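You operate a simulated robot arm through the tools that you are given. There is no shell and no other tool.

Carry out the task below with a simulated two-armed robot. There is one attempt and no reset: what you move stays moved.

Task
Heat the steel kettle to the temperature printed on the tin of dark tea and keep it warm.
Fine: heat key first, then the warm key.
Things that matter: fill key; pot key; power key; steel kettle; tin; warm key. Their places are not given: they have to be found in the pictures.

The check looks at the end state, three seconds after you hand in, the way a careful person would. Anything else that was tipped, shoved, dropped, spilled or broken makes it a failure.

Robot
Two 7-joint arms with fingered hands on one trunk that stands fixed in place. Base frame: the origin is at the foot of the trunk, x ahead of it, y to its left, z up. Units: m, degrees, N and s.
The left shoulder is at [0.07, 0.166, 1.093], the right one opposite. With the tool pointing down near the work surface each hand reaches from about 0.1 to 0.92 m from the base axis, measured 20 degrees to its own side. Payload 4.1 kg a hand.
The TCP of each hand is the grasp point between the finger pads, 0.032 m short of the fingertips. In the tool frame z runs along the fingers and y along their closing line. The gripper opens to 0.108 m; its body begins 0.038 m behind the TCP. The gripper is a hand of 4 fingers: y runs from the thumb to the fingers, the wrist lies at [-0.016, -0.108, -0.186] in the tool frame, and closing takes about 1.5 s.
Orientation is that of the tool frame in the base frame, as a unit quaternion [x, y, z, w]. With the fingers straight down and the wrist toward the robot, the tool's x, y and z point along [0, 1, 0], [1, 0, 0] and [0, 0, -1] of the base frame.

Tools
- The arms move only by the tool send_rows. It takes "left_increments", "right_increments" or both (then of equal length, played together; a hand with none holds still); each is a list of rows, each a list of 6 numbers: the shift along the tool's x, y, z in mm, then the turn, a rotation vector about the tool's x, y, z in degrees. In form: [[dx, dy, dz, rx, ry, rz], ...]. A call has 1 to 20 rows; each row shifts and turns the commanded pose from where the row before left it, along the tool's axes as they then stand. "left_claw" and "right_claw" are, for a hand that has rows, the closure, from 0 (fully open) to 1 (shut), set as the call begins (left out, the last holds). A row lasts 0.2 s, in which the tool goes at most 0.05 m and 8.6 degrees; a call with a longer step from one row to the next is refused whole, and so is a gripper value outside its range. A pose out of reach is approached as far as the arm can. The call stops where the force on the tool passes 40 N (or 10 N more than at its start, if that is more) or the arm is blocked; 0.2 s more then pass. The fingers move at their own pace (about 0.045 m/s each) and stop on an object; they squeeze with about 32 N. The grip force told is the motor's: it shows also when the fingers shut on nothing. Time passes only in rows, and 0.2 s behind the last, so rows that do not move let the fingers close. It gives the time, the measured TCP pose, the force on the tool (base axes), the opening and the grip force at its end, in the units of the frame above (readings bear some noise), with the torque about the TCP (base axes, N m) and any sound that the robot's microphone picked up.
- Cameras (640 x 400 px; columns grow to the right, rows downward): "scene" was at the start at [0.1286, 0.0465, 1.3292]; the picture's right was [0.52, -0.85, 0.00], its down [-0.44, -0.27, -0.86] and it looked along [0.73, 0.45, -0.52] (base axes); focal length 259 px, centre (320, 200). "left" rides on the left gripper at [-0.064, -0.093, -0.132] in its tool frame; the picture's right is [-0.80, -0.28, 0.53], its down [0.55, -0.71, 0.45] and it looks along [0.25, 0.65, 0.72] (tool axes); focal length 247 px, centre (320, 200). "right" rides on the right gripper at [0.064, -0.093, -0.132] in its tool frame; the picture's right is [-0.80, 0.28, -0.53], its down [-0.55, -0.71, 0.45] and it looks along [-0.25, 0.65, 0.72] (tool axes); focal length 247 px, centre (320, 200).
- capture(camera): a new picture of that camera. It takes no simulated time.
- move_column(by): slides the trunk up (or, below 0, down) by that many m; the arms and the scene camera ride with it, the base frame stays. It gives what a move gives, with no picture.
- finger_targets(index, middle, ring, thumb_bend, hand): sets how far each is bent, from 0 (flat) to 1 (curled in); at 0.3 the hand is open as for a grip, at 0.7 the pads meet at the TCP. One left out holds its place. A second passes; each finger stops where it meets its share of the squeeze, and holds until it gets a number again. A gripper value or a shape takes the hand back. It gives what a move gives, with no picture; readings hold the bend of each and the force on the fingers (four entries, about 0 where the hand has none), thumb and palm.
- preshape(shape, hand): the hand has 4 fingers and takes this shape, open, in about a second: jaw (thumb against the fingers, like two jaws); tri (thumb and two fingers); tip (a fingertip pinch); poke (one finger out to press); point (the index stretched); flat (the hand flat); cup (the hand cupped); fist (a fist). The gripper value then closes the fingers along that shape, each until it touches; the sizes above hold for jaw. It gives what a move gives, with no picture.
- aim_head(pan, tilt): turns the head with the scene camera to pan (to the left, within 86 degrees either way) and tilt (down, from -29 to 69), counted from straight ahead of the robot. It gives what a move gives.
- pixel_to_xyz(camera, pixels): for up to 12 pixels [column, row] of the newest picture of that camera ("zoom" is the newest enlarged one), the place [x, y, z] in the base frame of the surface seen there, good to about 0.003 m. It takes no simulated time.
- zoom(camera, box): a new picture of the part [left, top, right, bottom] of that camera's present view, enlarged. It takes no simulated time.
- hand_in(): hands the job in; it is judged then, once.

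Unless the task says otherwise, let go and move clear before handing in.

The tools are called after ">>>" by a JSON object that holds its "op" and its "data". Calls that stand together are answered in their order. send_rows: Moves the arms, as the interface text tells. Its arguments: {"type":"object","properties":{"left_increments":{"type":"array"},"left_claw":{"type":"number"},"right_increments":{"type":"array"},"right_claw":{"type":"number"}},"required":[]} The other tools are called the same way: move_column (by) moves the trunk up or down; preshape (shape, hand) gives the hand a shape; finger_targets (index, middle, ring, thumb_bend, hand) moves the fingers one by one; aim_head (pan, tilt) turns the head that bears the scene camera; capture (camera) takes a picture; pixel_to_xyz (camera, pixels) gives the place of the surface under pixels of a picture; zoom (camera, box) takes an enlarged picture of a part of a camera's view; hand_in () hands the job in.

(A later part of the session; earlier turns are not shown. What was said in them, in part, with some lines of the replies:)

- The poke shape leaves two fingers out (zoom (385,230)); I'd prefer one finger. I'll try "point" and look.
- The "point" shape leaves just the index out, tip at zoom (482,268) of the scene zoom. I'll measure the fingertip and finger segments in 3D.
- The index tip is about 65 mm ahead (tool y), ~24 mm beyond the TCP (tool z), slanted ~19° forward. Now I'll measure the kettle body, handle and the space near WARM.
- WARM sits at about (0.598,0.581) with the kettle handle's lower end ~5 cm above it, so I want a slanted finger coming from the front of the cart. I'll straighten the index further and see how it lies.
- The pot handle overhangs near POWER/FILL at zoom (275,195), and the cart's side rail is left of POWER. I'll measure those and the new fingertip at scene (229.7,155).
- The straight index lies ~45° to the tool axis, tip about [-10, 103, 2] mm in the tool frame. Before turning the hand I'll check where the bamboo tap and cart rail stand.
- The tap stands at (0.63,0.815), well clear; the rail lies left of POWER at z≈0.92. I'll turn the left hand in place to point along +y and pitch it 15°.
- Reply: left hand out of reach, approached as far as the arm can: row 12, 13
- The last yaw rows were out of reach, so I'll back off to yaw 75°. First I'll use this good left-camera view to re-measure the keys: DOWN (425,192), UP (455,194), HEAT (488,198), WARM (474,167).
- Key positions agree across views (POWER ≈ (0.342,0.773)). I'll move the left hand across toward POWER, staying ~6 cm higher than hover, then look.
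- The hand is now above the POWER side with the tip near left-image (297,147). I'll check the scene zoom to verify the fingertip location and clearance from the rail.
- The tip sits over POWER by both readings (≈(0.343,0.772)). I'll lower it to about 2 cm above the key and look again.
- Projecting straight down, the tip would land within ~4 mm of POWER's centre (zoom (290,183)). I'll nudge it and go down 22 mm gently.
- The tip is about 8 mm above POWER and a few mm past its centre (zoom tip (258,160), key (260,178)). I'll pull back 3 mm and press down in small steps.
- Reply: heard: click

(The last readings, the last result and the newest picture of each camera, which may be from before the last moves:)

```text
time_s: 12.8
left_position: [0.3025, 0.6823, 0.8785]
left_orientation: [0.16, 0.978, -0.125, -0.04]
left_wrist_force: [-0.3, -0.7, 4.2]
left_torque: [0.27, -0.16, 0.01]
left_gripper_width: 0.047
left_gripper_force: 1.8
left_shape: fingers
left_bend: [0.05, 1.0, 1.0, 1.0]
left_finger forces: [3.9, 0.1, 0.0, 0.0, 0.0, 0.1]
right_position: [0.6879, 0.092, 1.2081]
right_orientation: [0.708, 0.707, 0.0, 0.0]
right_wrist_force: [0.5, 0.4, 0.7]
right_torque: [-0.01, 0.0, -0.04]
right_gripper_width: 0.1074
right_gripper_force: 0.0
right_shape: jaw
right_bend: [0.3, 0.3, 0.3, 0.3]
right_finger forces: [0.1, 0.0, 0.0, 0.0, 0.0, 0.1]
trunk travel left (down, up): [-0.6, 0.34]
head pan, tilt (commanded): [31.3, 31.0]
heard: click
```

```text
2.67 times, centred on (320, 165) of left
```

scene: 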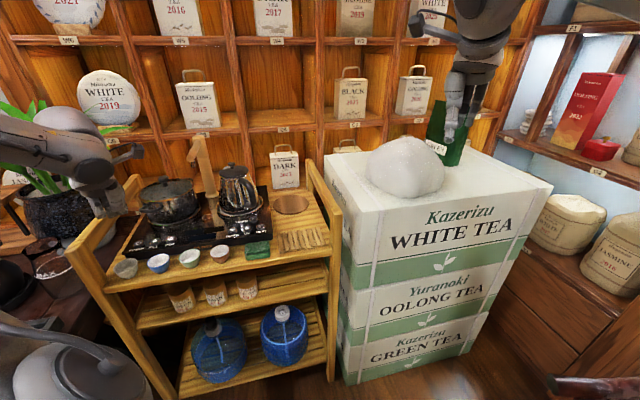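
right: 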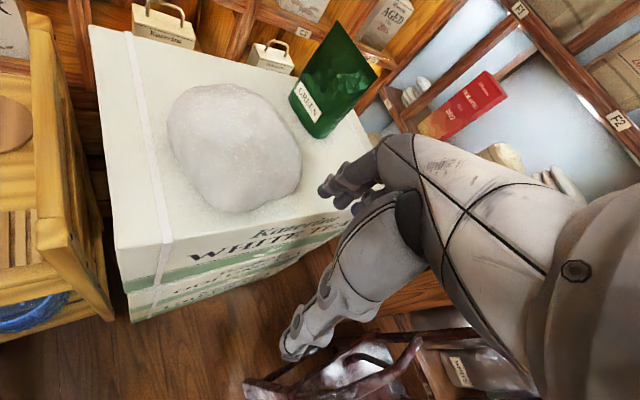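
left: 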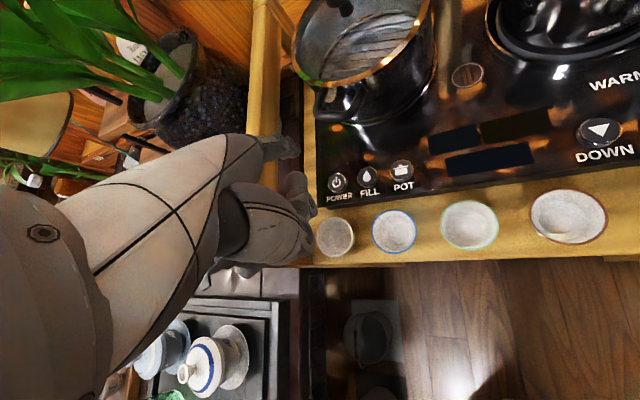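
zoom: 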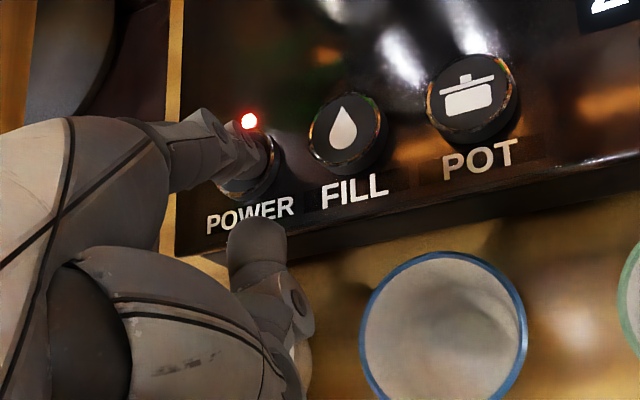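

A click was heard and the red LED above POWER (zoom (249,121)) is lit. I'll lift off 75 mm and read the display.

>>> {"op": "send_rows", "data": {"left_increments": [[0.4, -2.6, -9.7, 0, 0, 0], [1.0, -6.5, -24.2, 0, 0, 0], [1.0, -6.5, -24.2, 0, 0, 0], [0.6, -4.0, -14.5, 0, 0, 0], [0, 0, 0, 0, 0, 0]]}}

>>> {"op": "zoom", "data": {"camera": "left", "box": [400, 90, 640, 240]}}

>>> {"op": "zoom", "data": {"camera": "scene", "box": [180, 200, 280, 260]}}

>>> {"op": "capture", "data": {"camera": "scene"}}

```text
time_s: 14.0
left_position: [0.3031, 0.6815, 0.9501]
left_orientation: [0.158, 0.979, -0.126, -0.041]
left_wrist_force: [-1.1, -1.1, -0.4]
left_torque: [0.0, 0.0, 0.0]
left_gripper_width: 0.0461
left_gripper_force: 0.1
left_shape: fingers
left_bend: [0.05, 1.0, 1.0, 1.0]
left_finger forces: [0.1, 0.0, 0.1, 0.1, 0.1, 0.0]
right_position: [0.686, 0.0921, 1.207]
right_orientation: [0.707, 0.707, 0.0, 0.0]
right_wrist_force: [-0.9, 0.9, -0.6]
right_torque: [0.04, -0.01, -0.02]
right_gripper_width: 0.1079
right_gripper_force: 0.1
right_shape: jaw
right_bend: [0.3, 0.3, 0.3, 0.3]
right_finger forces: [0.1, 0.1, 0.1, 0.0, 0.0, 0.1]
trunk travel left (down, up): [-0.6, 0.34]
head pan, tilt (commanded): [31.3, 31.0]
```

```text
2.67 times, centred on (520, 165) of left
```

zoom: 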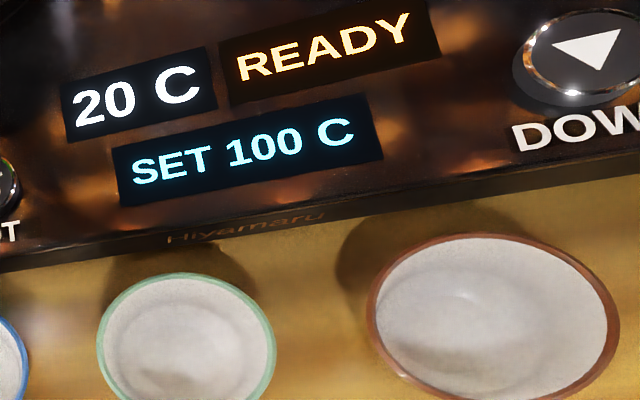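

```text
6.40 times, centred on (230, 230) of scene
```

zoom: 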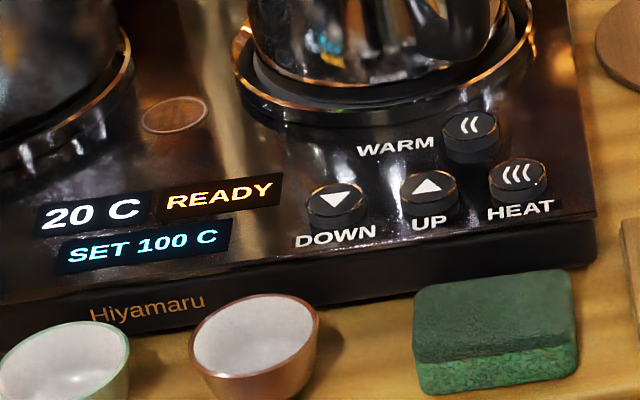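

```text
taken
```

scene: 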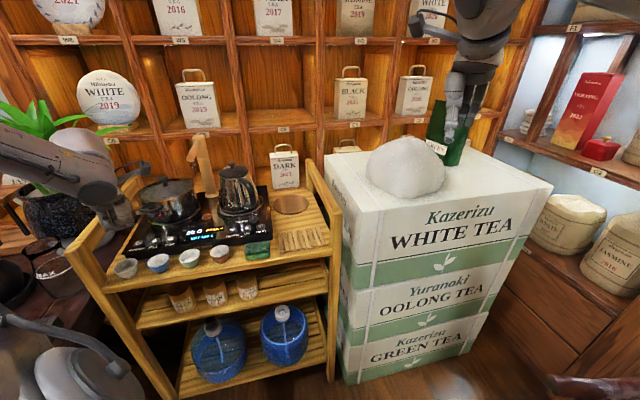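

The display shows 20 C, READY, SET 100 C, so I need to bring the setting down to 90 C. I'll lift, turn the hand to about yaw 40° (parallel approach from the cart front), then move to DOWN.

>>> {"op": "send_rows", "data": {"left_increments": [[1.0, -6.5, -24.2, 0, 0, 0], [1.0, -6.5, -24.2, 0, 0, 0], [0.6, -4.0, -14.5, 0, 0, 0], [0, 0, 0, -0.31, 2.07, 7.73], [0, 0, 0, -0.31, 2.07, 7.73], [0, 0, 0, -0.31, 2.07, 7.73], [0, 0, 0, -0.31, 2.07, 7.73], [0, 0, 0, 0, 0, 0]]}}

>>> {"op": "capture", "data": {"camera": "scene"}}

```text
time_s: 15.8
left_position: [0.3024, 0.6824, 1.0178]
left_orientation: [0.423, 0.896, -0.109, -0.074]
left_wrist_force: [0.3, 0.5, 0.1]
left_torque: [0.04, -0.01, -0.02]
left_gripper_width: 0.0463
left_gripper_force: 0.0
left_shape: fingers
left_bend: [0.05, 1.0, 1.0, 1.0]
left_finger forces: [0.0, 0.1, 0.0, 0.1, 0.0, 0.0]
right_position: [0.688, 0.0922, 1.208]
right_orientation: [0.707, 0.707, 0.0, 0.0]
right_wrist_force: [0.0, 0.0, -0.4]
right_torque: [0.03, 0.03, 0.0]
right_gripper_width: 0.1075
right_gripper_force: 0.0
right_shape: jaw
right_bend: [0.3, 0.3, 0.3, 0.3]
right_finger forces: [0.0, 0.0, 0.1, 0.1, 0.0, 0.0]
trunk travel left (down, up): [-0.6, 0.34]
head pan, tilt (commanded): [31.3, 31.0]
```

```text
taken
```

scene: 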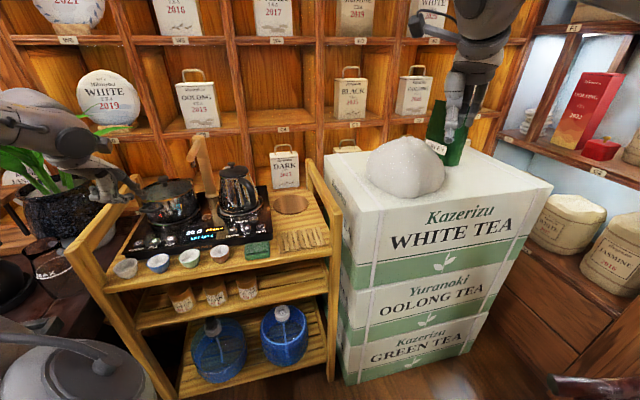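

Yaw is now ~40°. I'll slide along the cart front to DOWN and lower to ~7 cm above the panel.

>>> {"op": "send_rows", "data": {"left_increments": [[-39.5, 2.5, -2.3, 0, 0, 0], [-39.5, 2.5, -2.3, 0, 0, 0], [-39.5, 2.5, -2.3, 0, 0, 0], [-39.5, 2.5, -2.3, 0, 0, 0], [-39.5, 2.5, -2.3, 0, 0, 0], [-1.4, 8.9, 33.1, 0, 0, 0], [-1.4, 8.9, 33.1, 0, 0, 0], [0, 0, 0, 0, 0, 0]]}}

>>> {"op": "capture", "data": {"camera": "scene"}}

>>> {"op": "capture", "data": {"camera": "left"}}

```text
time_s: 17.6
left_position: [0.4389, 0.537, 0.9499]
left_orientation: [0.423, 0.896, -0.109, -0.073]
left_wrist_force: [0.1, -0.2, -0.2]
left_torque: [0.03, -0.01, -0.01]
left_gripper_width: 0.0462
left_gripper_force: 0.1
left_shape: fingers
left_bend: [0.05, 1.0, 1.0, 1.0]
left_finger forces: [0.1, 0.1, 0.0, 0.0, 0.1, 0.0]
right_position: [0.6864, 0.0919, 1.2077]
right_orientation: [0.707, 0.707, 0.0, 0.0]
right_wrist_force: [-0.6, 0.6, 0.8]
right_torque: [-0.01, 0.03, 0.02]
right_gripper_width: 0.1076
right_gripper_force: 0.1
right_shape: jaw
right_bend: [0.3, 0.3, 0.3, 0.3]
right_finger forces: [0.0, 0.1, 0.1, 0.1, 0.0, 0.0]
trunk travel left (down, up): [-0.6, 0.34]
head pan, tilt (commanded): [31.3, 31.0]
```

```text
taken
```

scene: 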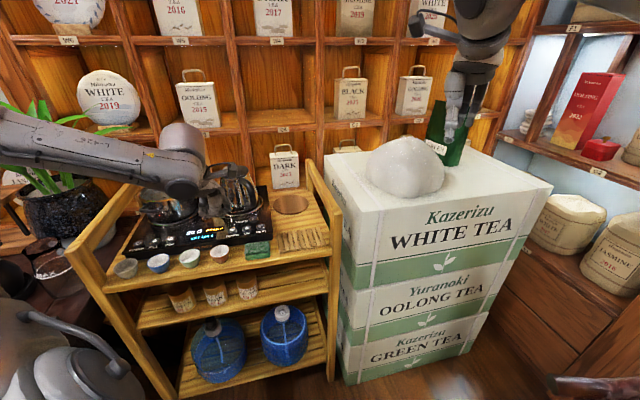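

```text
taken
```

left: 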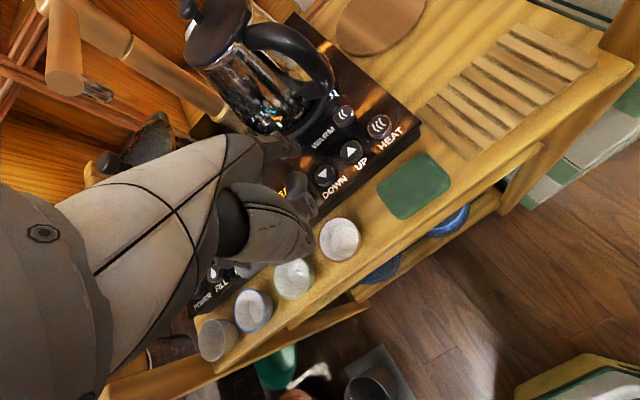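

Tip should be above DOWN now (left image key at (325,175)), and the display stays visible to the scene camera at (203,234). I'll lower to ~1.5 cm over the key.

>>> {"op": "send_rows", "data": {"left_increments": [[-0.8, 4.8, 18.0, 0, 0, 0], [-0.8, 4.8, 18.0, 0, 0, 0], [-0.8, 4.8, 18.0, 0, 0, 0], [0, 0, 0, 0, 0, 0]]}}

>>> {"op": "zoom", "data": {"camera": "left", "box": [240, 80, 400, 230]}}

>>> {"op": "zoom", "data": {"camera": "scene", "box": [170, 170, 290, 260]}}

```text
time_s: 18.6
left_position: [0.4403, 0.5396, 0.8943]
left_orientation: [0.422, 0.897, -0.11, -0.073]
left_wrist_force: [-0.8, -0.3, 0.0]
left_torque: [-0.01, 0.0, 0.0]
left_gripper_width: 0.0464
left_gripper_force: 0.1
left_shape: fingers
left_bend: [0.05, 1.0, 1.0, 1.0]
left_finger forces: [0.0, 0.0, 0.0, 0.0, 0.0, 0.0]
right_position: [0.6862, 0.0926, 1.2087]
right_orientation: [0.708, 0.707, 0.0, 0.0]
right_wrist_force: [0.2, -0.4, 0.3]
right_torque: [0.04, 0.01, -0.03]
right_gripper_width: 0.1073
right_gripper_force: 0.1
right_shape: jaw
right_bend: [0.3, 0.3, 0.3, 0.3]
right_finger forces: [0.0, 0.1, 0.0, 0.1, 0.1, 0.0]
trunk travel left (down, up): [-0.6, 0.34]
head pan, tilt (commanded): [31.3, 31.0]
```

```text
2.67 times, centred on (320, 155) of left
```

zoom: 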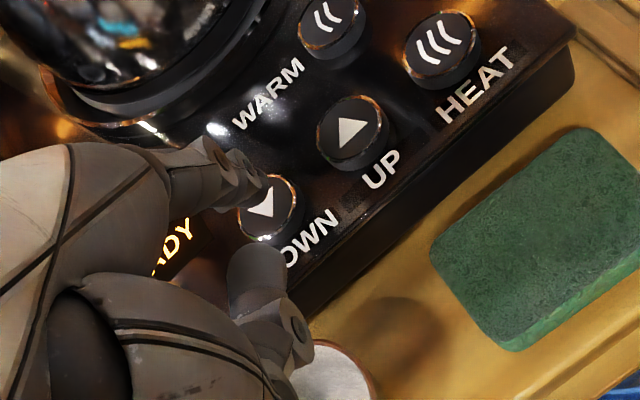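

```text
4.44 times, centred on (230, 215) of scene
```

zoom: 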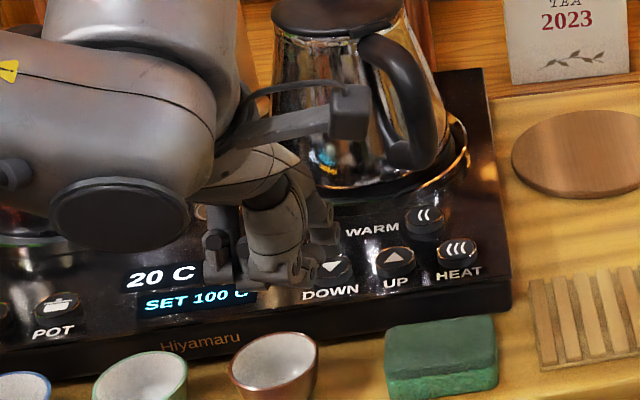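

Tip is ~15 mm above DOWN (zoom key (268,207), tip (258,182)). I'll press once and lift in the same call, then read the display.

>>> {"op": "send_rows", "data": {"left_increments": [[0, -2.0, 0.5, 0, 0, 0], [-0.2, 1.3, 4.8, 0, 0, 0], [-0.2, 1.3, 4.8, 0, 0, 0], [-0.1, 0.8, 2.9, 0, 0, 0], [-0.1, 0.8, 2.9, 0, 0, 0], [-0.1, 0.3, 1.0, 0, 0, 0], [0.3, -2.1, -7.7, 0, 0, 0], [0.3, -2.1, -7.7, 0, 0, 0]]}}

>>> {"op": "zoom", "data": {"camera": "scene", "box": [170, 170, 290, 260]}}

>>> {"op": "zoom", "data": {"camera": "left", "box": [240, 80, 400, 230]}}

```text
time_s: 20.4
left_position: [0.4375, 0.5364, 0.892]
left_orientation: [0.423, 0.896, -0.109, -0.073]
left_wrist_force: [-0.1, 0.2, 0.6]
left_torque: [0.0, -0.02, -0.02]
left_gripper_width: 0.0462
left_gripper_force: 0.2
left_shape: fingers
left_bend: [0.05, 1.0, 1.0, 1.0]
left_finger forces: [0.0, 0.0, 0.1, 0.0, 0.1, 0.1]
right_position: [0.6869, 0.0912, 1.208]
right_orientation: [0.707, 0.708, 0.0, 0.001]
right_wrist_force: [0.5, -0.4, 0.5]
right_torque: [0.0, 0.01, 0.02]
right_gripper_width: 0.1073
right_gripper_force: 0.1
right_shape: jaw
right_bend: [0.3, 0.3, 0.3, 0.3]
right_finger forces: [0.0, 0.0, 0.0, 0.0, 0.0, 0.0]
trunk travel left (down, up): [-0.6, 0.34]
head pan, tilt (commanded): [31.3, 31.0]
heard: click
```

```text
4.44 times, centred on (230, 215) of scene
```

zoom: 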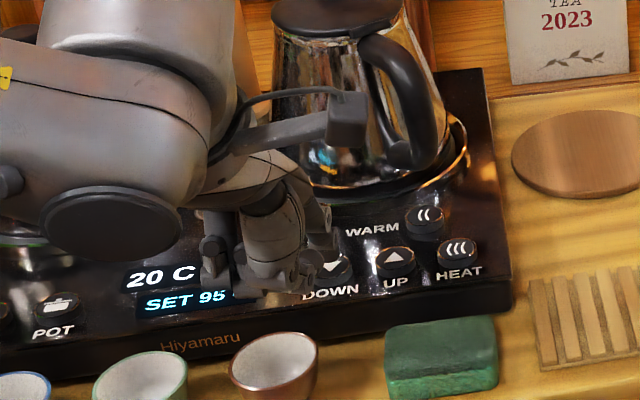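

```text
2.67 times, centred on (320, 155) of left
```

zoom: 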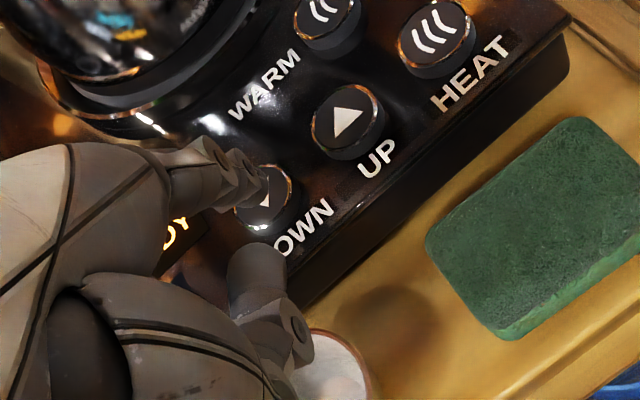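

SET now reads 95 after one click, so steps are 5 C. One more identical press should give 90.

>>> {"op": "send_rows", "data": {"left_increments": [[-0.2, 1.3, 4.8, 0, 0, 0], [-0.2, 1.3, 4.8, 0, 0, 0], [-0.1, 0.8, 2.9, 0, 0, 0], [-0.1, 0.8, 2.9, 0, 0, 0], [0.3, -2.1, -7.7, 0, 0, 0], [0.3, -2.1, -7.7, 0, 0, 0], [1.0, -6.5, -24.2, 0, 0, 0], [0, 0, 0, 0, 0, 0]]}}

>>> {"op": "zoom", "data": {"camera": "scene", "box": [170, 170, 290, 260]}}

>>> {"op": "zoom", "data": {"camera": "left", "box": [220, 80, 420, 230]}}

```text
time_s: 22.2
left_position: [0.4377, 0.539, 0.9175]
left_orientation: [0.423, 0.896, -0.11, -0.074]
left_wrist_force: [0.3, 0.0, -1.0]
left_torque: [0.0, -0.02, -0.01]
left_gripper_width: 0.0463
left_gripper_force: 0.1
left_shape: fingers
left_bend: [0.05, 1.0, 1.0, 1.0]
left_finger forces: [0.0, 0.0, 0.1, 0.0, 0.0, 0.1]
right_position: [0.6871, 0.0929, 1.2077]
right_orientation: [0.707, 0.707, 0.0, 0.0]
right_wrist_force: [-0.5, -0.9, -0.7]
right_torque: [-0.02, -0.02, -0.02]
right_gripper_width: 0.1075
right_gripper_force: 0.1
right_shape: jaw
right_bend: [0.3, 0.3, 0.3, 0.3]
right_finger forces: [0.0, 0.1, 0.0, 0.1, 0.0, 0.0]
trunk travel left (down, up): [-0.6, 0.34]
head pan, tilt (commanded): [31.3, 31.0]
heard: click
```

```text
4.44 times, centred on (230, 215) of scene
```

zoom: 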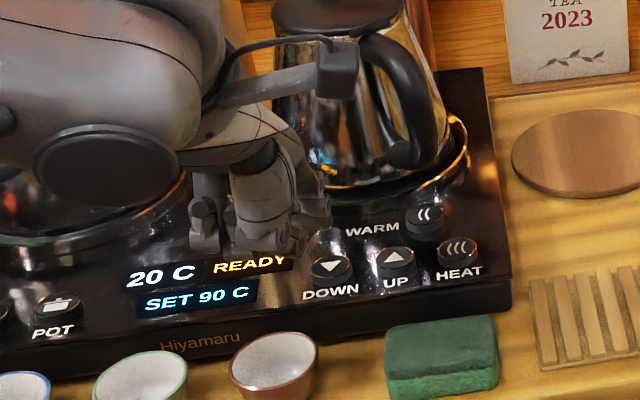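

```text
2.67 times, centred on (320, 155) of left
```

zoom: 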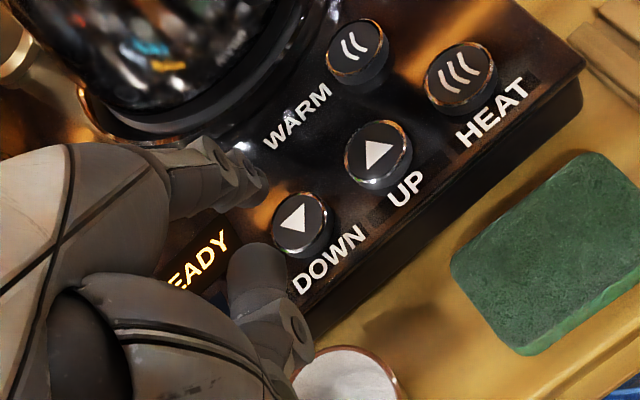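

SET 90 C, READY. Next is HEAT at about (0.579,0.5345); I'll slide there at the present height and check alignment.

>>> {"op": "send_rows", "data": {"left_increments": [[-27.5, 1.9, -1.6, 0, 0, 0], [-27.5, 1.9, -1.6, 0, 0, 0], [-27.5, 1.9, -1.6, 0, 0, 0], [-0.4, 2.6, 9.6, 0, 0, 0], [-0.4, 2.6, 9.6, 0, 0, 0], [0, 0, 0, 0, 0, 0]]}}

>>> {"op": "zoom", "data": {"camera": "left", "box": [220, 80, 420, 230]}}

>>> {"op": "zoom", "data": {"camera": "scene", "box": [170, 170, 290, 260]}}

```text
time_s: 23.6
left_position: [0.4956, 0.4762, 0.8985]
left_orientation: [0.422, 0.897, -0.11, -0.074]
left_wrist_force: [-0.1, -0.3, -0.3]
left_torque: [0.03, -0.01, 0.03]
left_gripper_width: 0.0464
left_gripper_force: 0.1
left_shape: fingers
left_bend: [0.05, 1.0, 1.0, 1.0]
left_finger forces: [0.0, 0.0, 0.0, 0.0, 0.0, 0.0]
right_position: [0.6875, 0.0921, 1.208]
right_orientation: [0.707, 0.707, -0.001, 0.0]
right_wrist_force: [0.0, 0.0, 0.3]
right_torque: [0.01, 0.02, 0.02]
right_gripper_width: 0.1076
right_gripper_force: 0.0
right_shape: jaw
right_bend: [0.3, 0.3, 0.3, 0.3]
right_finger forces: [0.0, 0.0, 0.0, 0.1, 0.0, 0.0]
trunk travel left (down, up): [-0.6, 0.34]
head pan, tilt (commanded): [31.3, 31.0]
```

```text
2.67 times, centred on (320, 155) of left
```

zoom: 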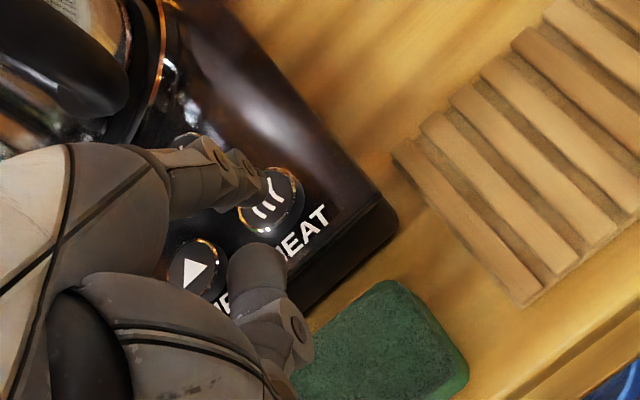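

```text
4.44 times, centred on (230, 215) of scene
```

zoom: 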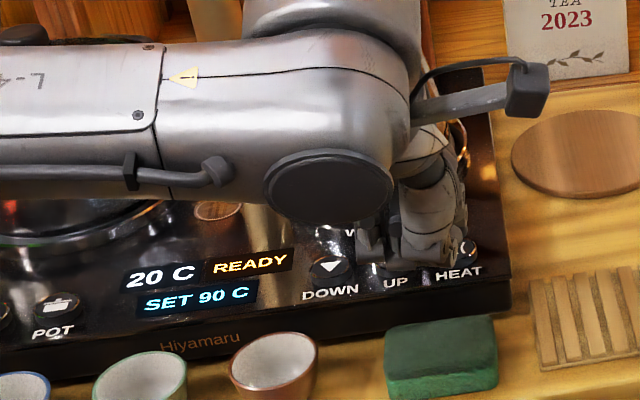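

Tip is ~19 mm above HEAT (zoom tip (258,183), key (270,200)) and lands near its centre. I'll press HEAT once and lift.

>>> {"op": "send_rows", "data": {"left_increments": [[2.0, 0, 0, 0, 0, 0], [-0.2, 1.3, 4.8, 0, 0, 0], [-0.2, 1.3, 4.8, 0, 0, 0], [-0.2, 1.3, 4.8, 0, 0, 0], [-0.1, 0.8, 2.9, 0, 0, 0], [-0.1, 0.8, 2.9, 0, 0, 0], [0.3, -2.1, -7.7, 0, 0, 0], [0.3, -2.1, -7.7, 0, 0, 0], [0.6, -3.9, -14.5, 0, 0, 0], [0, 0, 0, 0, 0, 0]]}}

>>> {"op": "zoom", "data": {"camera": "scene", "box": [170, 170, 290, 260]}}

>>> {"op": "zoom", "data": {"camera": "left", "box": [220, 80, 420, 230]}}

```text
time_s: 25.8
left_position: [0.4935, 0.4789, 0.9078]
left_orientation: [0.423, 0.896, -0.111, -0.073]
left_wrist_force: [-0.6, -0.2, -0.2]
left_torque: [0.0, -0.02, -0.01]
left_gripper_width: 0.0463
left_gripper_force: 0.0
left_shape: fingers
left_bend: [0.05, 1.0, 1.0, 1.0]
left_finger forces: [0.1, 0.1, 0.0, 0.0, 0.0, 0.0]
right_position: [0.6877, 0.0934, 1.2066]
right_orientation: [0.707, 0.708, 0.0, 0.0]
right_wrist_force: [0.4, -0.3, -0.1]
right_torque: [-0.01, 0.01, 0.01]
right_gripper_width: 0.1075
right_gripper_force: 0.1
right_shape: jaw
right_bend: [0.3, 0.3, 0.3, 0.3]
right_finger forces: [0.0, 0.1, 0.0, 0.0, 0.0, 0.1]
trunk travel left (down, up): [-0.6, 0.34]
head pan, tilt (commanded): [31.3, 31.0]
heard: click
```

```text
4.44 times, centred on (230, 215) of scene
```

zoom: 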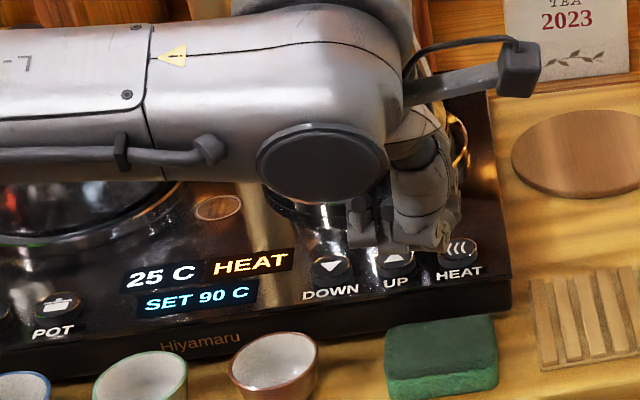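

```text
2.67 times, centred on (320, 155) of left
```

zoom: 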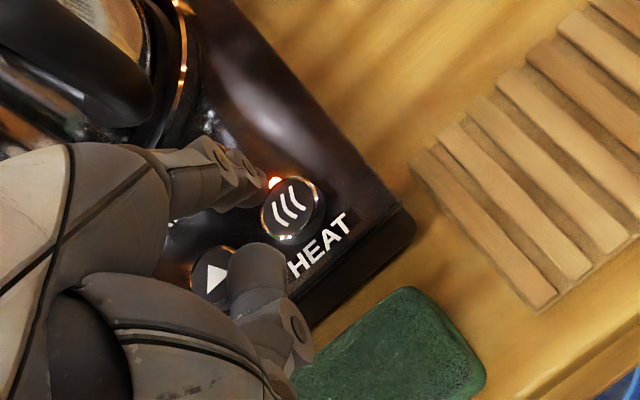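

HEAT is lit and the display shows 25 C HEAT, SET 90 C. I'll shift the finger to a hover between UP and HEAT and let time pass while the kettle warms.

>>> {"op": "send_rows", "data": {"left_increments": [[10.8, -0.6, 0.6, 0, 0, 0], [10.8, -0.6, 0.6, 0, 0, 0], [0, 0, 0, 0, 0, 0], [0, 0, 0, 0, 0, 0], [0, 0, 0, 0, 0, 0], [0, 0, 0, 0, 0, 0], [0, 0, 0, 0, 0, 0], [0, 0, 0, 0, 0, 0], [0, 0, 0, 0, 0, 0], [0, 0, 0, 0, 0, 0], [0, 0, 0, 0, 0, 0], [0, 0, 0, 0, 0, 0], [0, 0, 0, 0, 0, 0], [0, 0, 0, 0, 0, 0], [0, 0, 0, 0, 0, 0], [0, 0, 0, 0, 0, 0], [0, 0, 0, 0, 0, 0], [0, 0, 0, 0, 0, 0]]}}

>>> {"op": "zoom", "data": {"camera": "scene", "box": [170, 170, 290, 260]}}

>>> {"op": "zoom", "data": {"camera": "left", "box": [220, 40, 420, 190]}}

```text
time_s: 29.6
left_position: [0.4781, 0.4953, 0.9079]
left_orientation: [0.424, 0.896, -0.11, -0.074]
left_wrist_force: [0.0, -0.9, -0.7]
left_torque: [-0.01, -0.01, 0.0]
left_gripper_width: 0.0463
left_gripper_force: 0.0
left_shape: fingers
left_bend: [0.05, 1.0, 1.0, 1.0]
left_finger forces: [0.0, 0.0, 0.0, 0.0, 0.0, 0.1]
right_position: [0.6873, 0.0932, 1.2069]
right_orientation: [0.707, 0.707, 0.0, 0.0]
right_wrist_force: [1.3, -0.5, 0.9]
right_torque: [-0.01, 0.02, 0.01]
right_gripper_width: 0.1077
right_gripper_force: 0.0
right_shape: jaw
right_bend: [0.3, 0.3, 0.3, 0.3]
right_finger forces: [0.0, 0.0, 0.0, 0.0, 0.1, 0.0]
trunk travel left (down, up): [-0.6, 0.34]
head pan, tilt (commanded): [31.3, 31.0]
```

```text
4.44 times, centred on (230, 215) of scene
```

zoom: 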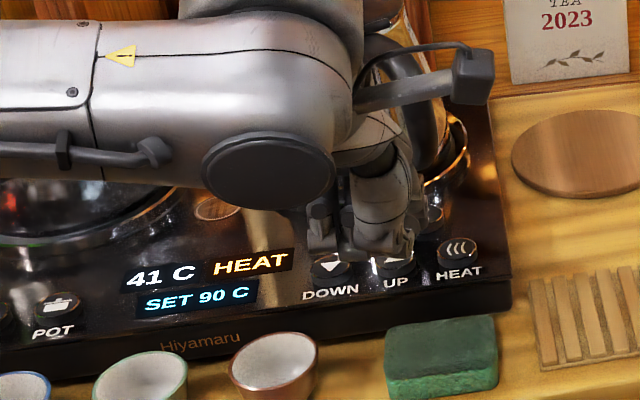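

```text
2.67 times, centred on (320, 115) of left
```

zoom: 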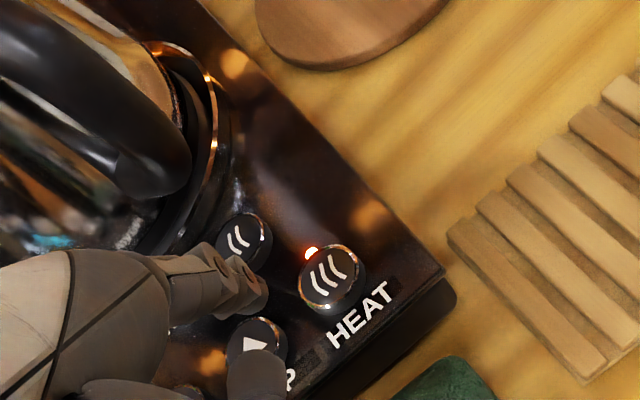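

The kettle is at 41 C and rising ~4 C/s. While waiting I'll measure the handle end (zoom (175,185)) and WARM (243,237) from this view.

>>> {"op": "pixel_to_xyz", "data": {"camera": "zoom", "pixels": [[243, 237], [185, 175], [165, 190], [130, 185], [170, 140], [90, 80], [120, 160], [187, 160], [255, 340], [330, 280]]}}

>>> {"op": "send_rows", "data": {"left_increments": [[0, 0, 0, 0, 0, 0], [0, 0, 0, 0, 0, 0], [0, 0, 0, 0, 0, 0], [0, 0, 0, 0, 0, 0], [0, 0, 0, 0, 0, 0], [0, 0, 0, 0, 0, 0], [0, 0, 0, 0, 0, 0], [0, 0, 0, 0, 0, 0], [0, 0, 0, 0, 0, 0], [0, 0, 0, 0, 0, 0], [0, 0, 0, 0, 0, 0], [0, 0, 0, 0, 0, 0], [0, 0, 0, 0, 0, 0], [0, 0, 0, 0, 0, 0], [0, 0, 0, 0, 0, 0], [0, 0, 0, 0, 0, 0], [0, 0, 0, 0, 0, 0], [0, 0, 0, 0, 0, 0], [0, 0, 0, 0, 0, 0], [0, 0, 0, 0, 0, 0]]}}

>>> {"op": "zoom", "data": {"camera": "scene", "box": [170, 170, 290, 260]}}

```text
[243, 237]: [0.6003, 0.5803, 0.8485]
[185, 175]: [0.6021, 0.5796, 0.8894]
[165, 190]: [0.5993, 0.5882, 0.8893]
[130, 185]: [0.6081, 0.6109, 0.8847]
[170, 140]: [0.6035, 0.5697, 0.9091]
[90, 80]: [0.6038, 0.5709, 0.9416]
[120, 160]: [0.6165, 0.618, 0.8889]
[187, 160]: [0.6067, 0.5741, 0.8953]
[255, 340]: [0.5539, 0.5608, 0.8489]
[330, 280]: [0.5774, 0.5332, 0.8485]
```

```text
time_s: 33.8
left_position: [0.4789, 0.495, 0.9072]
left_orientation: [0.422, 0.897, -0.11, -0.073]
left_wrist_force: [-0.5, -1.0, 0.1]
left_torque: [0.0, -0.01, 0.02]
left_gripper_width: 0.0464
left_gripper_force: 0.1
left_shape: fingers
left_bend: [0.05, 1.0, 1.0, 1.0]
left_finger forces: [0.0, 0.1, 0.1, 0.1, 0.0, 0.0]
right_position: [0.6875, 0.0917, 1.2075]
right_orientation: [0.707, 0.707, 0.0, -0.001]
right_wrist_force: [0.1, 0.1, 0.2]
right_torque: [-0.01, -0.02, 0.02]
right_gripper_width: 0.1076
right_gripper_force: 0.0
right_shape: jaw
right_bend: [0.3, 0.3, 0.3, 0.3]
right_finger forces: [0.0, 0.0, 0.0, 0.0, 0.0, 0.1]
trunk travel left (down, up): [-0.6, 0.34]
head pan, tilt (commanded): [31.3, 31.0]
```

```text
4.44 times, centred on (230, 215) of scene
```

zoom: 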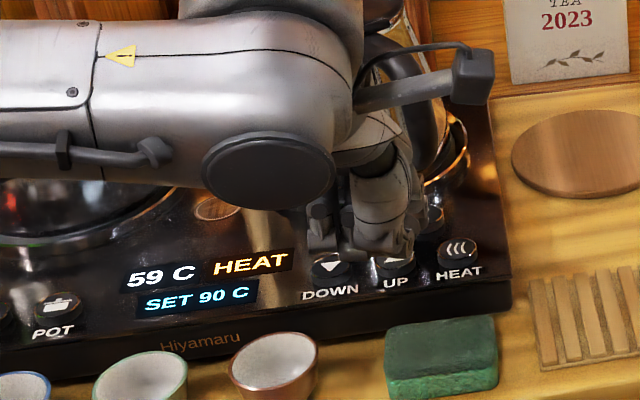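

59 C now; the handle underside measures z≈0.889, WARM top z≈0.849, so a low slanted approach leaves room. I'll wait further.

>>> {"op": "send_rows", "data": {"left_increments": [[0, 0, 0, 0, 0, 0], [0, 0, 0, 0, 0, 0], [0, 0, 0, 0, 0, 0], [0, 0, 0, 0, 0, 0], [0, 0, 0, 0, 0, 0], [0, 0, 0, 0, 0, 0], [0, 0, 0, 0, 0, 0], [0, 0, 0, 0, 0, 0], [0, 0, 0, 0, 0, 0], [0, 0, 0, 0, 0, 0], [0, 0, 0, 0, 0, 0], [0, 0, 0, 0, 0, 0], [0, 0, 0, 0, 0, 0], [0, 0, 0, 0, 0, 0], [0, 0, 0, 0, 0, 0], [0, 0, 0, 0, 0, 0], [0, 0, 0, 0, 0, 0], [0, 0, 0, 0, 0, 0], [0, 0, 0, 0, 0, 0], [0, 0, 0, 0, 0, 0]]}}

>>> {"op": "zoom", "data": {"camera": "scene", "box": [170, 170, 290, 260]}}

```text
time_s: 38.0
left_position: [0.479, 0.4972, 0.9075]
left_orientation: [0.423, 0.896, -0.11, -0.073]
left_wrist_force: [0.0, 0.0, 0.4]
left_torque: [-0.03, 0.0, 0.02]
left_gripper_width: 0.0464
left_gripper_force: 0.0
left_shape: fingers
left_bend: [0.05, 1.0, 1.0, 1.0]
left_finger forces: [0.0, 0.0, 0.1, 0.0, 0.1, 0.0]
right_position: [0.6866, 0.0915, 1.2076]
right_orientation: [0.708, 0.707, 0.0, 0.001]
right_wrist_force: [-0.1, -0.6, -0.7]
right_torque: [-0.01, -0.01, 0.0]
right_gripper_width: 0.1077
right_gripper_force: 0.0
right_shape: jaw
right_bend: [0.3, 0.3, 0.3, 0.3]
right_finger forces: [0.1, 0.0, 0.0, 0.0, 0.0, 0.1]
trunk travel left (down, up): [-0.6, 0.34]
head pan, tilt (commanded): [31.3, 31.0]
```

```text
4.44 times, centred on (230, 215) of scene
```

zoom: 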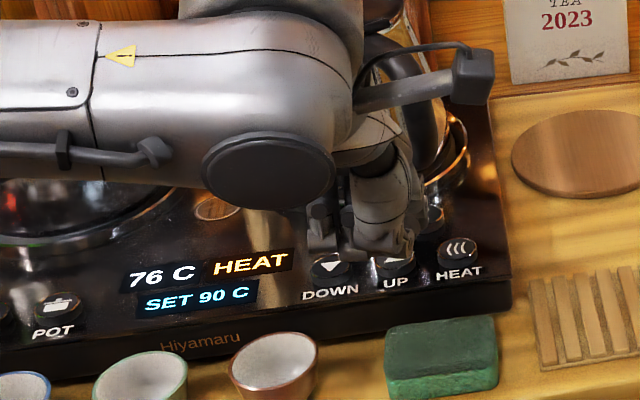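

76 C and still in HEAT. I'll wait another ~4 s for it to reach 90.

>>> {"op": "send_rows", "data": {"left_increments": [[0, 0, 0, 0, 0, 0], [0, 0, 0, 0, 0, 0], [0, 0, 0, 0, 0, 0], [0, 0, 0, 0, 0, 0], [0, 0, 0, 0, 0, 0], [0, 0, 0, 0, 0, 0], [0, 0, 0, 0, 0, 0], [0, 0, 0, 0, 0, 0], [0, 0, 0, 0, 0, 0], [0, 0, 0, 0, 0, 0], [0, 0, 0, 0, 0, 0], [0, 0, 0, 0, 0, 0], [0, 0, 0, 0, 0, 0], [0, 0, 0, 0, 0, 0], [0, 0, 0, 0, 0, 0], [0, 0, 0, 0, 0, 0], [0, 0, 0, 0, 0, 0], [0, 0, 0, 0, 0, 0], [0, 0, 0, 0, 0, 0]]}}

>>> {"op": "zoom", "data": {"camera": "scene", "box": [170, 170, 290, 260]}}

>>> {"op": "zoom", "data": {"camera": "left", "box": [220, 40, 420, 190]}}

```text
time_s: 42.0
left_position: [0.4792, 0.4943, 0.9081]
left_orientation: [0.423, 0.897, -0.11, -0.073]
left_wrist_force: [-0.3, -0.6, 0.4]
left_torque: [0.0, 0.02, 0.03]
left_gripper_width: 0.0462
left_gripper_force: 0.0
left_shape: fingers
left_bend: [0.05, 1.0, 1.0, 1.0]
left_finger forces: [0.0, 0.1, 0.0, 0.1, 0.0, 0.0]
right_position: [0.6875, 0.0921, 1.2078]
right_orientation: [0.707, 0.707, 0.0, 0.0]
right_wrist_force: [-0.3, -0.4, -0.4]
right_torque: [0.01, 0.01, 0.0]
right_gripper_width: 0.1078
right_gripper_force: 0.0
right_shape: jaw
right_bend: [0.3, 0.3, 0.3, 0.3]
right_finger forces: [0.1, 0.0, 0.0, 0.1, 0.0, 0.0]
trunk travel left (down, up): [-0.6, 0.34]
head pan, tilt (commanded): [31.3, 31.0]
```

```text
4.44 times, centred on (230, 215) of scene
```

zoom: 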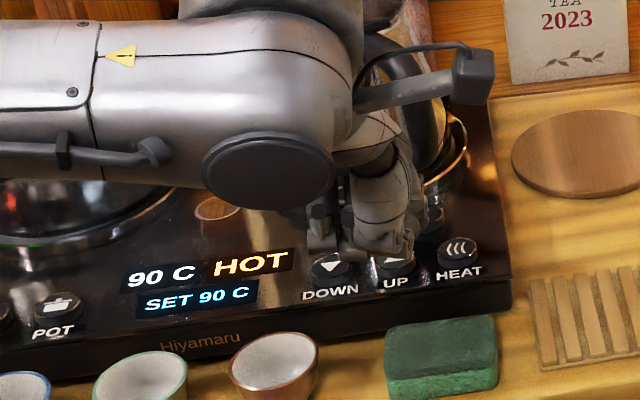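

```text
2.67 times, centred on (320, 115) of left
```

zoom: 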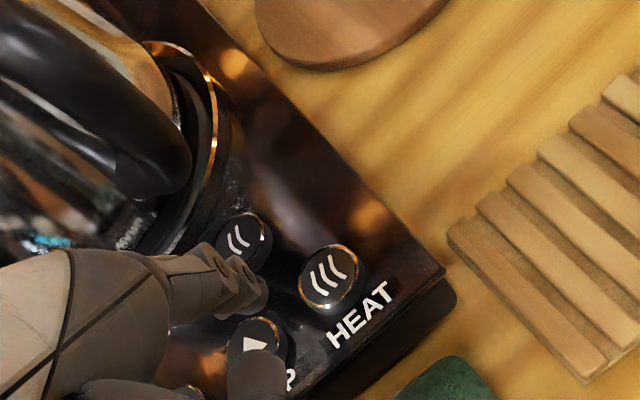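

The display reads 90 C HOT and the heat LED has gone out. Now I'll lower to ~9 mm above the keys and slide the finger in under the handle to WARM.

>>> {"op": "send_rows", "data": {"left_increments": [[-0.4, 2.4, 9.2, 0, 0, 0], [-0.4, 2.4, 9.2, 0, 0, 0], [-0.3, 8.4, -2.3, 0, 0, 0], [-0.3, 8.4, -2.3, 0, 0, 0], [-0.3, 8.4, -2.3, 0, 0, 0], [-0.3, 8.4, -2.3, 0, 0, 0], [0, 0, 0, 0, 0, 0]]}}

>>> {"op": "zoom", "data": {"camera": "left", "box": [220, 60, 420, 210]}}

>>> {"op": "zoom", "data": {"camera": "scene", "box": [190, 170, 310, 260]}}

```text
time_s: 43.6
left_position: [0.5073, 0.5163, 0.8901]
left_orientation: [0.423, 0.896, -0.109, -0.073]
left_wrist_force: [-0.1, -0.5, -0.6]
left_torque: [-0.02, -0.02, 0.01]
left_gripper_width: 0.0465
left_gripper_force: 0.0
left_shape: fingers
left_bend: [0.05, 1.0, 1.0, 1.0]
left_finger forces: [0.0, 0.0, 0.0, 0.0, 0.0, 0.0]
right_position: [0.6868, 0.0923, 1.2079]
right_orientation: [0.708, 0.707, 0.0, 0.0]
right_wrist_force: [-0.4, -0.1, 0.1]
right_torque: [0.03, 0.03, -0.03]
right_gripper_width: 0.1078
right_gripper_force: 0.0
right_shape: jaw
right_bend: [0.3, 0.3, 0.3, 0.3]
right_finger forces: [0.0, 0.0, 0.0, 0.1, 0.0, 0.0]
trunk travel left (down, up): [-0.6, 0.34]
head pan, tilt (commanded): [31.3, 31.0]
```

```text
2.67 times, centred on (320, 135) of left
```

zoom: 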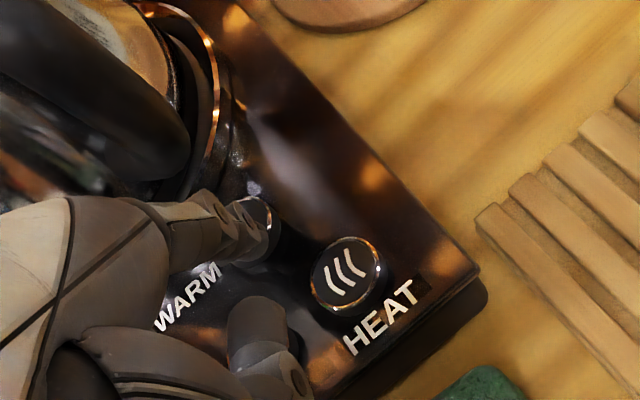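

```text
4.44 times, centred on (250, 215) of scene
```

zoom: 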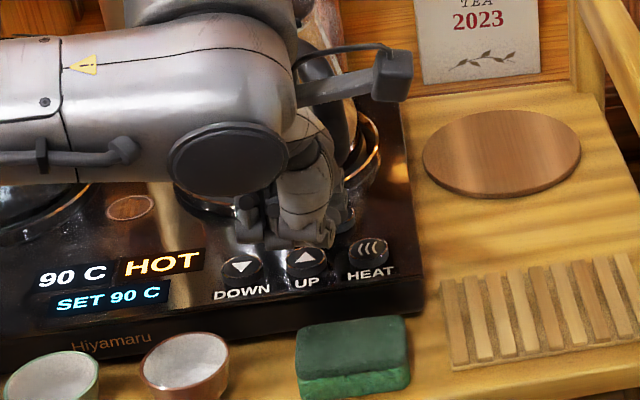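

The tip is ~11 mm above and short of WARM by about 1 cm (zoom tip (258,240), key centre ≈(248,232)). I'll advance 8 mm and recheck.

>>> {"op": "send_rows", "data": {"left_increments": [[1.0, 4.0, -1.1, 0, 0, 0], [1.0, 4.0, -1.1, 0, 0, 0], [0, 0, 0, 0, 0, 0]]}}

>>> {"op": "zoom", "data": {"camera": "left", "box": [250, 90, 370, 190]}}

>>> {"op": "zoom", "data": {"camera": "scene", "box": [220, 180, 290, 240]}}

```text
time_s: 44.4
left_position: [0.5119, 0.5229, 0.8892]
left_orientation: [0.423, 0.897, -0.11, -0.074]
left_wrist_force: [0.7, 0.3, -0.4]
left_torque: [0.01, 0.02, -0.02]
left_gripper_width: 0.0464
left_gripper_force: 0.0
left_shape: fingers
left_bend: [0.05, 1.0, 1.0, 1.0]
left_finger forces: [0.0, 0.0, 0.0, 0.0, 0.1, 0.0]
right_position: [0.6874, 0.0928, 1.2064]
right_orientation: [0.708, 0.707, 0.001, 0.0]
right_wrist_force: [-0.2, 0.2, 0.0]
right_torque: [-0.02, 0.02, -0.03]
right_gripper_width: 0.1078
right_gripper_force: 0.1
right_shape: jaw
right_bend: [0.3, 0.3, 0.3, 0.3]
right_finger forces: [0.1, 0.0, 0.0, 0.0, 0.0, 0.0]
trunk travel left (down, up): [-0.6, 0.34]
head pan, tilt (commanded): [31.3, 31.0]
```

```text
4.00 times, centred on (310, 140) of left
```

zoom: 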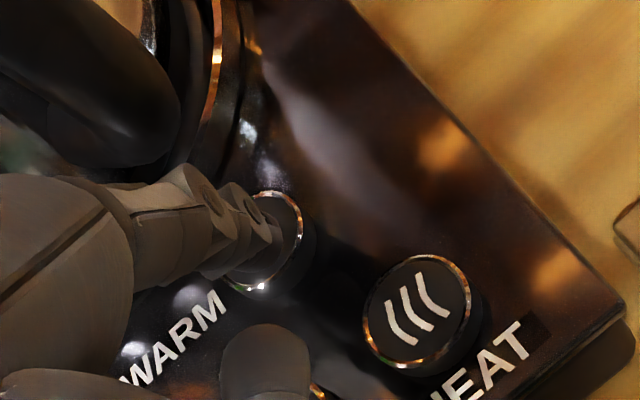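

```text
6.67 times, centred on (255, 210) of scene
```

zoom: 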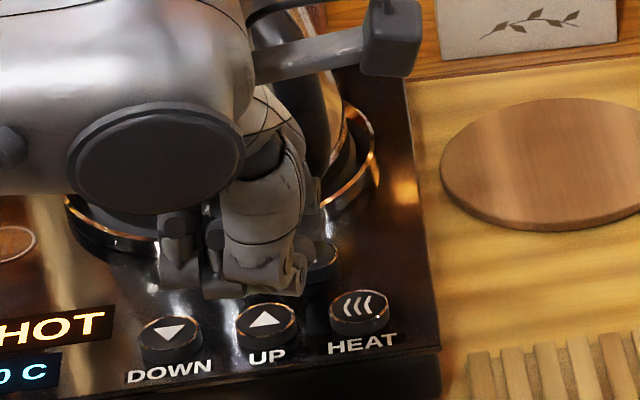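

The tip is over WARM's right half (zoom tip (270,240), key centre ≈(252,242)). I'll shift 3 mm, press 12 mm down, and lift back the same amount.

>>> {"op": "send_rows", "data": {"left_increments": [[3.0, 0, 0, 0, 0, 0], [-0.2, 1.3, 4.8, 0, 0, 0], [-0.1, 0.8, 2.9, 0, 0, 0], [-0.1, 0.8, 2.9, 0, 0, 0], [0, 0.3, 1.0, 0, 0, 0], [0.2, -1.6, -5.8, 0, 0, 0], [0.2, -1.6, -5.8, 0, 0, 0], [0, 0, 0, 0, 0, 0]]}}

>>> {"op": "zoom", "data": {"camera": "scene", "box": [190, 170, 310, 260]}}

>>> {"op": "zoom", "data": {"camera": "left", "box": [250, 90, 370, 190]}}

```text
time_s: 46.2
left_position: [0.5095, 0.5248, 0.8888]
left_orientation: [0.423, 0.896, -0.11, -0.073]
left_wrist_force: [-0.7, -0.2, 0.6]
left_torque: [0.01, -0.02, -0.02]
left_gripper_width: 0.0468
left_gripper_force: 0.1
left_shape: fingers
left_bend: [0.05, 1.0, 1.0, 1.0]
left_finger forces: [0.0, 0.1, 0.1, 0.0, 0.1, 0.0]
right_position: [0.6866, 0.0926, 1.206]
right_orientation: [0.707, 0.707, 0.001, 0.0]
right_wrist_force: [-0.1, 0.8, 0.0]
right_torque: [0.0, -0.01, 0.02]
right_gripper_width: 0.1073
right_gripper_force: 0.1
right_shape: jaw
right_bend: [0.3, 0.3, 0.3, 0.3]
right_finger forces: [0.1, 0.0, 0.0, 0.0, 0.0, 0.0]
trunk travel left (down, up): [-0.6, 0.34]
head pan, tilt (commanded): [31.3, 31.0]
heard: click
```

```text
4.44 times, centred on (250, 215) of scene
```

zoom: 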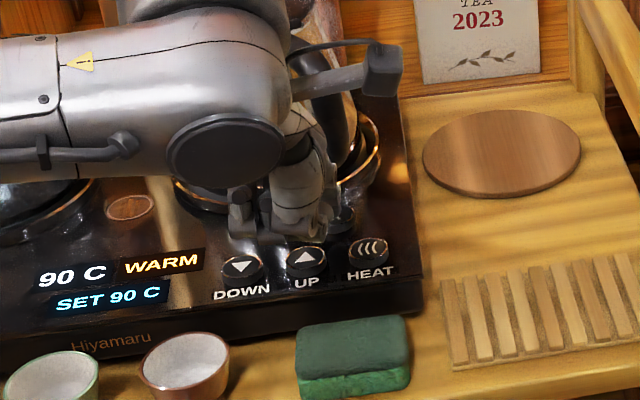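

```text
4.00 times, centred on (310, 140) of left
```

zoom: 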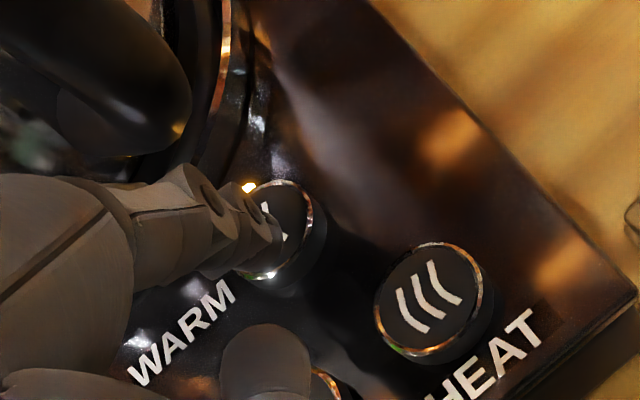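

The display reads 90 C WARM, SET 90 C, and the warm LED is lit (zoom (249,187)). I'll back the finger straight out toward the front, then raise the hand clear.

>>> {"op": "send_rows", "data": {"left_increments": [[0.3, -8.4, 2.3, 0, 0, 0], [0.3, -8.4, 2.3, 0, 0, 0], [0.3, -8.4, 2.3, 0, 0, 0], [0.3, -8.4, 2.3, 0, 0, 0], [0.3, -8.4, 2.3, 0, 0, 0], [0.8, -5.2, -19.3, 0, 0, 0], [1.2, -7.7, -28.9, 0, 0, 0], [1.2, -7.7, -28.9, 0, 0, 0], [1.2, -7.7, -28.9, 0, 0, 0], [1.2, -7.7, -28.9, 0, 0, 0], [1.2, -7.7, -28.9, 0, 0, 0], [0, 0, 0, 0, 0, 0]]}}

>>> {"op": "capture", "data": {"camera": "scene"}}

>>> {"op": "capture", "data": {"camera": "left"}}

>>> {"op": "zoom", "data": {"camera": "scene", "box": [100, 140, 340, 290]}}

```text
time_s: 48.8
left_position: [0.4766, 0.4991, 1.0563]
left_orientation: [0.422, 0.897, -0.11, -0.073]
left_wrist_force: [1.0, 0.4, -0.2]
left_torque: [0.0, 0.02, -0.02]
left_gripper_width: 0.0463
left_gripper_force: 0.0
left_shape: fingers
left_bend: [0.05, 1.0, 1.0, 1.0]
left_finger forces: [0.0, 0.0, 0.1, 0.0, 0.1, 0.0]
right_position: [0.6882, 0.0931, 1.2063]
right_orientation: [0.707, 0.707, -0.001, 0.0]
right_wrist_force: [0.0, 1.4, 0.1]
right_torque: [0.03, 0.01, 0.01]
right_gripper_width: 0.1074
right_gripper_force: 0.1
right_shape: jaw
right_bend: [0.3, 0.3, 0.3, 0.3]
right_finger forces: [0.0, 0.1, 0.0, 0.0, 0.1, 0.1]
trunk travel left (down, up): [-0.6, 0.34]
head pan, tilt (commanded): [31.3, 31.0]
```

```text
taken
```

scene: 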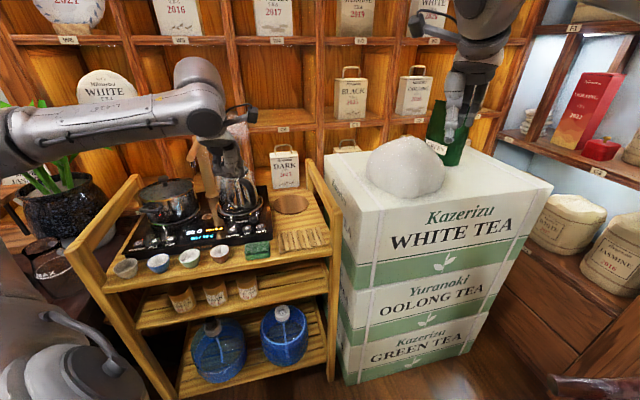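

```text
taken
```

left: 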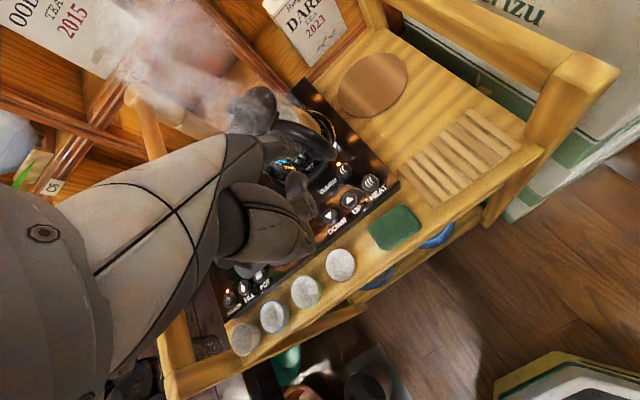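

```text
2.67 times, centred on (220, 215) of scene
```

zoom: 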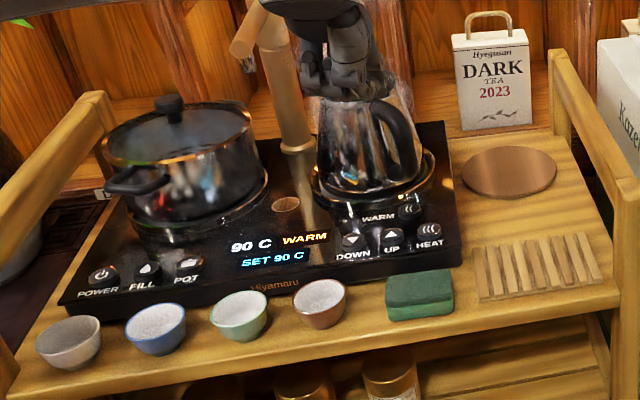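

Steam rises from the kettle and the display holds 90 C WARM, SET 90 C; POWER and WARM LEDs are on and nothing else has moved. I'll draw the hand further away from the kettle and do a last check.

>>> {"op": "send_rows", "data": {"left_increments": [[4.6, -34.4, -7.9, 0, 0, 0], [4.6, -34.4, -7.9, 0, 0, 0], [4.6, -34.4, -7.9, 0, 0, 0], [0, 0, 0, 0, 0, 0], [0, 0, 0, 0, 0, 0], [0, 0, 0, 0, 0, 0]]}}

>>> {"op": "zoom", "data": {"camera": "scene", "box": [100, 140, 340, 290]}}

>>> {"op": "capture", "data": {"camera": "scene"}}

```text
time_s: 50.2
left_position: [0.3935, 0.4485, 1.1071]
left_orientation: [0.422, 0.897, -0.108, -0.073]
left_wrist_force: [1.0, 0.2, 0.8]
left_torque: [-0.01, 0.03, 0.02]
left_gripper_width: 0.0463
left_gripper_force: 0.0
left_shape: fingers
left_bend: [0.05, 1.0, 1.0, 1.0]
left_finger forces: [0.0, 0.1, 0.0, 0.0, 0.1, 0.1]
right_position: [0.687, 0.0924, 1.2068]
right_orientation: [0.707, 0.707, 0.0, 0.0]
right_wrist_force: [1.0, -0.1, -0.6]
right_torque: [0.0, -0.02, 0.0]
right_gripper_width: 0.1073
right_gripper_force: 0.0
right_shape: jaw
right_bend: [0.3, 0.3, 0.3, 0.3]
right_finger forces: [0.1, 0.1, 0.1, 0.1, 0.1, 0.0]
trunk travel left (down, up): [-0.6, 0.34]
head pan, tilt (commanded): [31.3, 31.0]
```

```text
2.67 times, centred on (220, 215) of scene
```

zoom: 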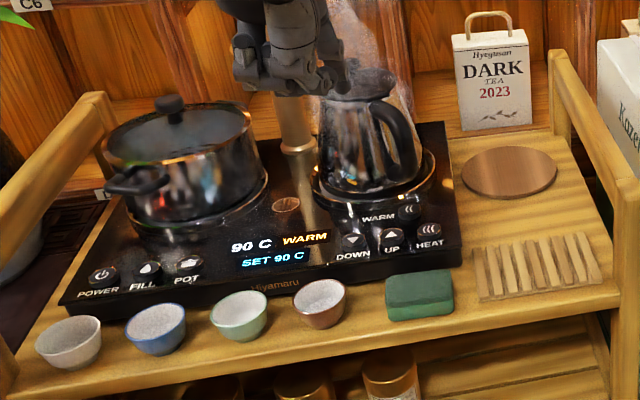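

```text
taken
```

scene: 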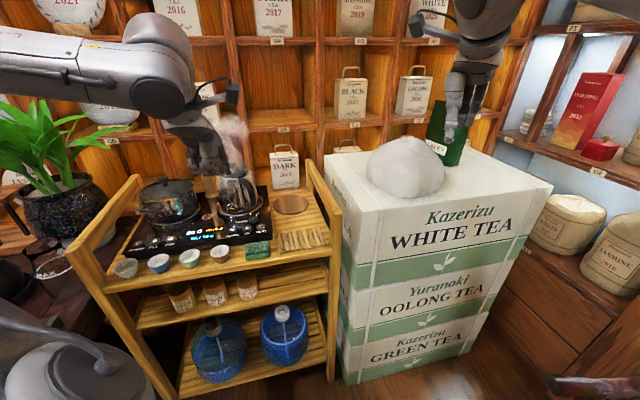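

The display holds 90 C WARM with SET 90 C (zoom (272,250)). The cups, sponge, pot and kettle are all in place, and the hand is clear at (0.39,0.45,1.11), so I'm handing in.

>>> {"op": "hand_in", "data": {}}

```text
The job is handed in.
```

The steel kettle is at 90 C, the temperature on the dark tea tin, and is being kept warm. At the last check before I handed in, the display read 90 C, WARM, SET 90 C.

I pressed POWER, then DOWN twice to bring the setting from 100 C to 90 C, then HEAT. When the display showed 90 C HOT, I pressed WARM. FILL and POT were not touched.

The left hand was clear of the cart at hand-in. The last pictures showed nothing tipped, moved or spilled.
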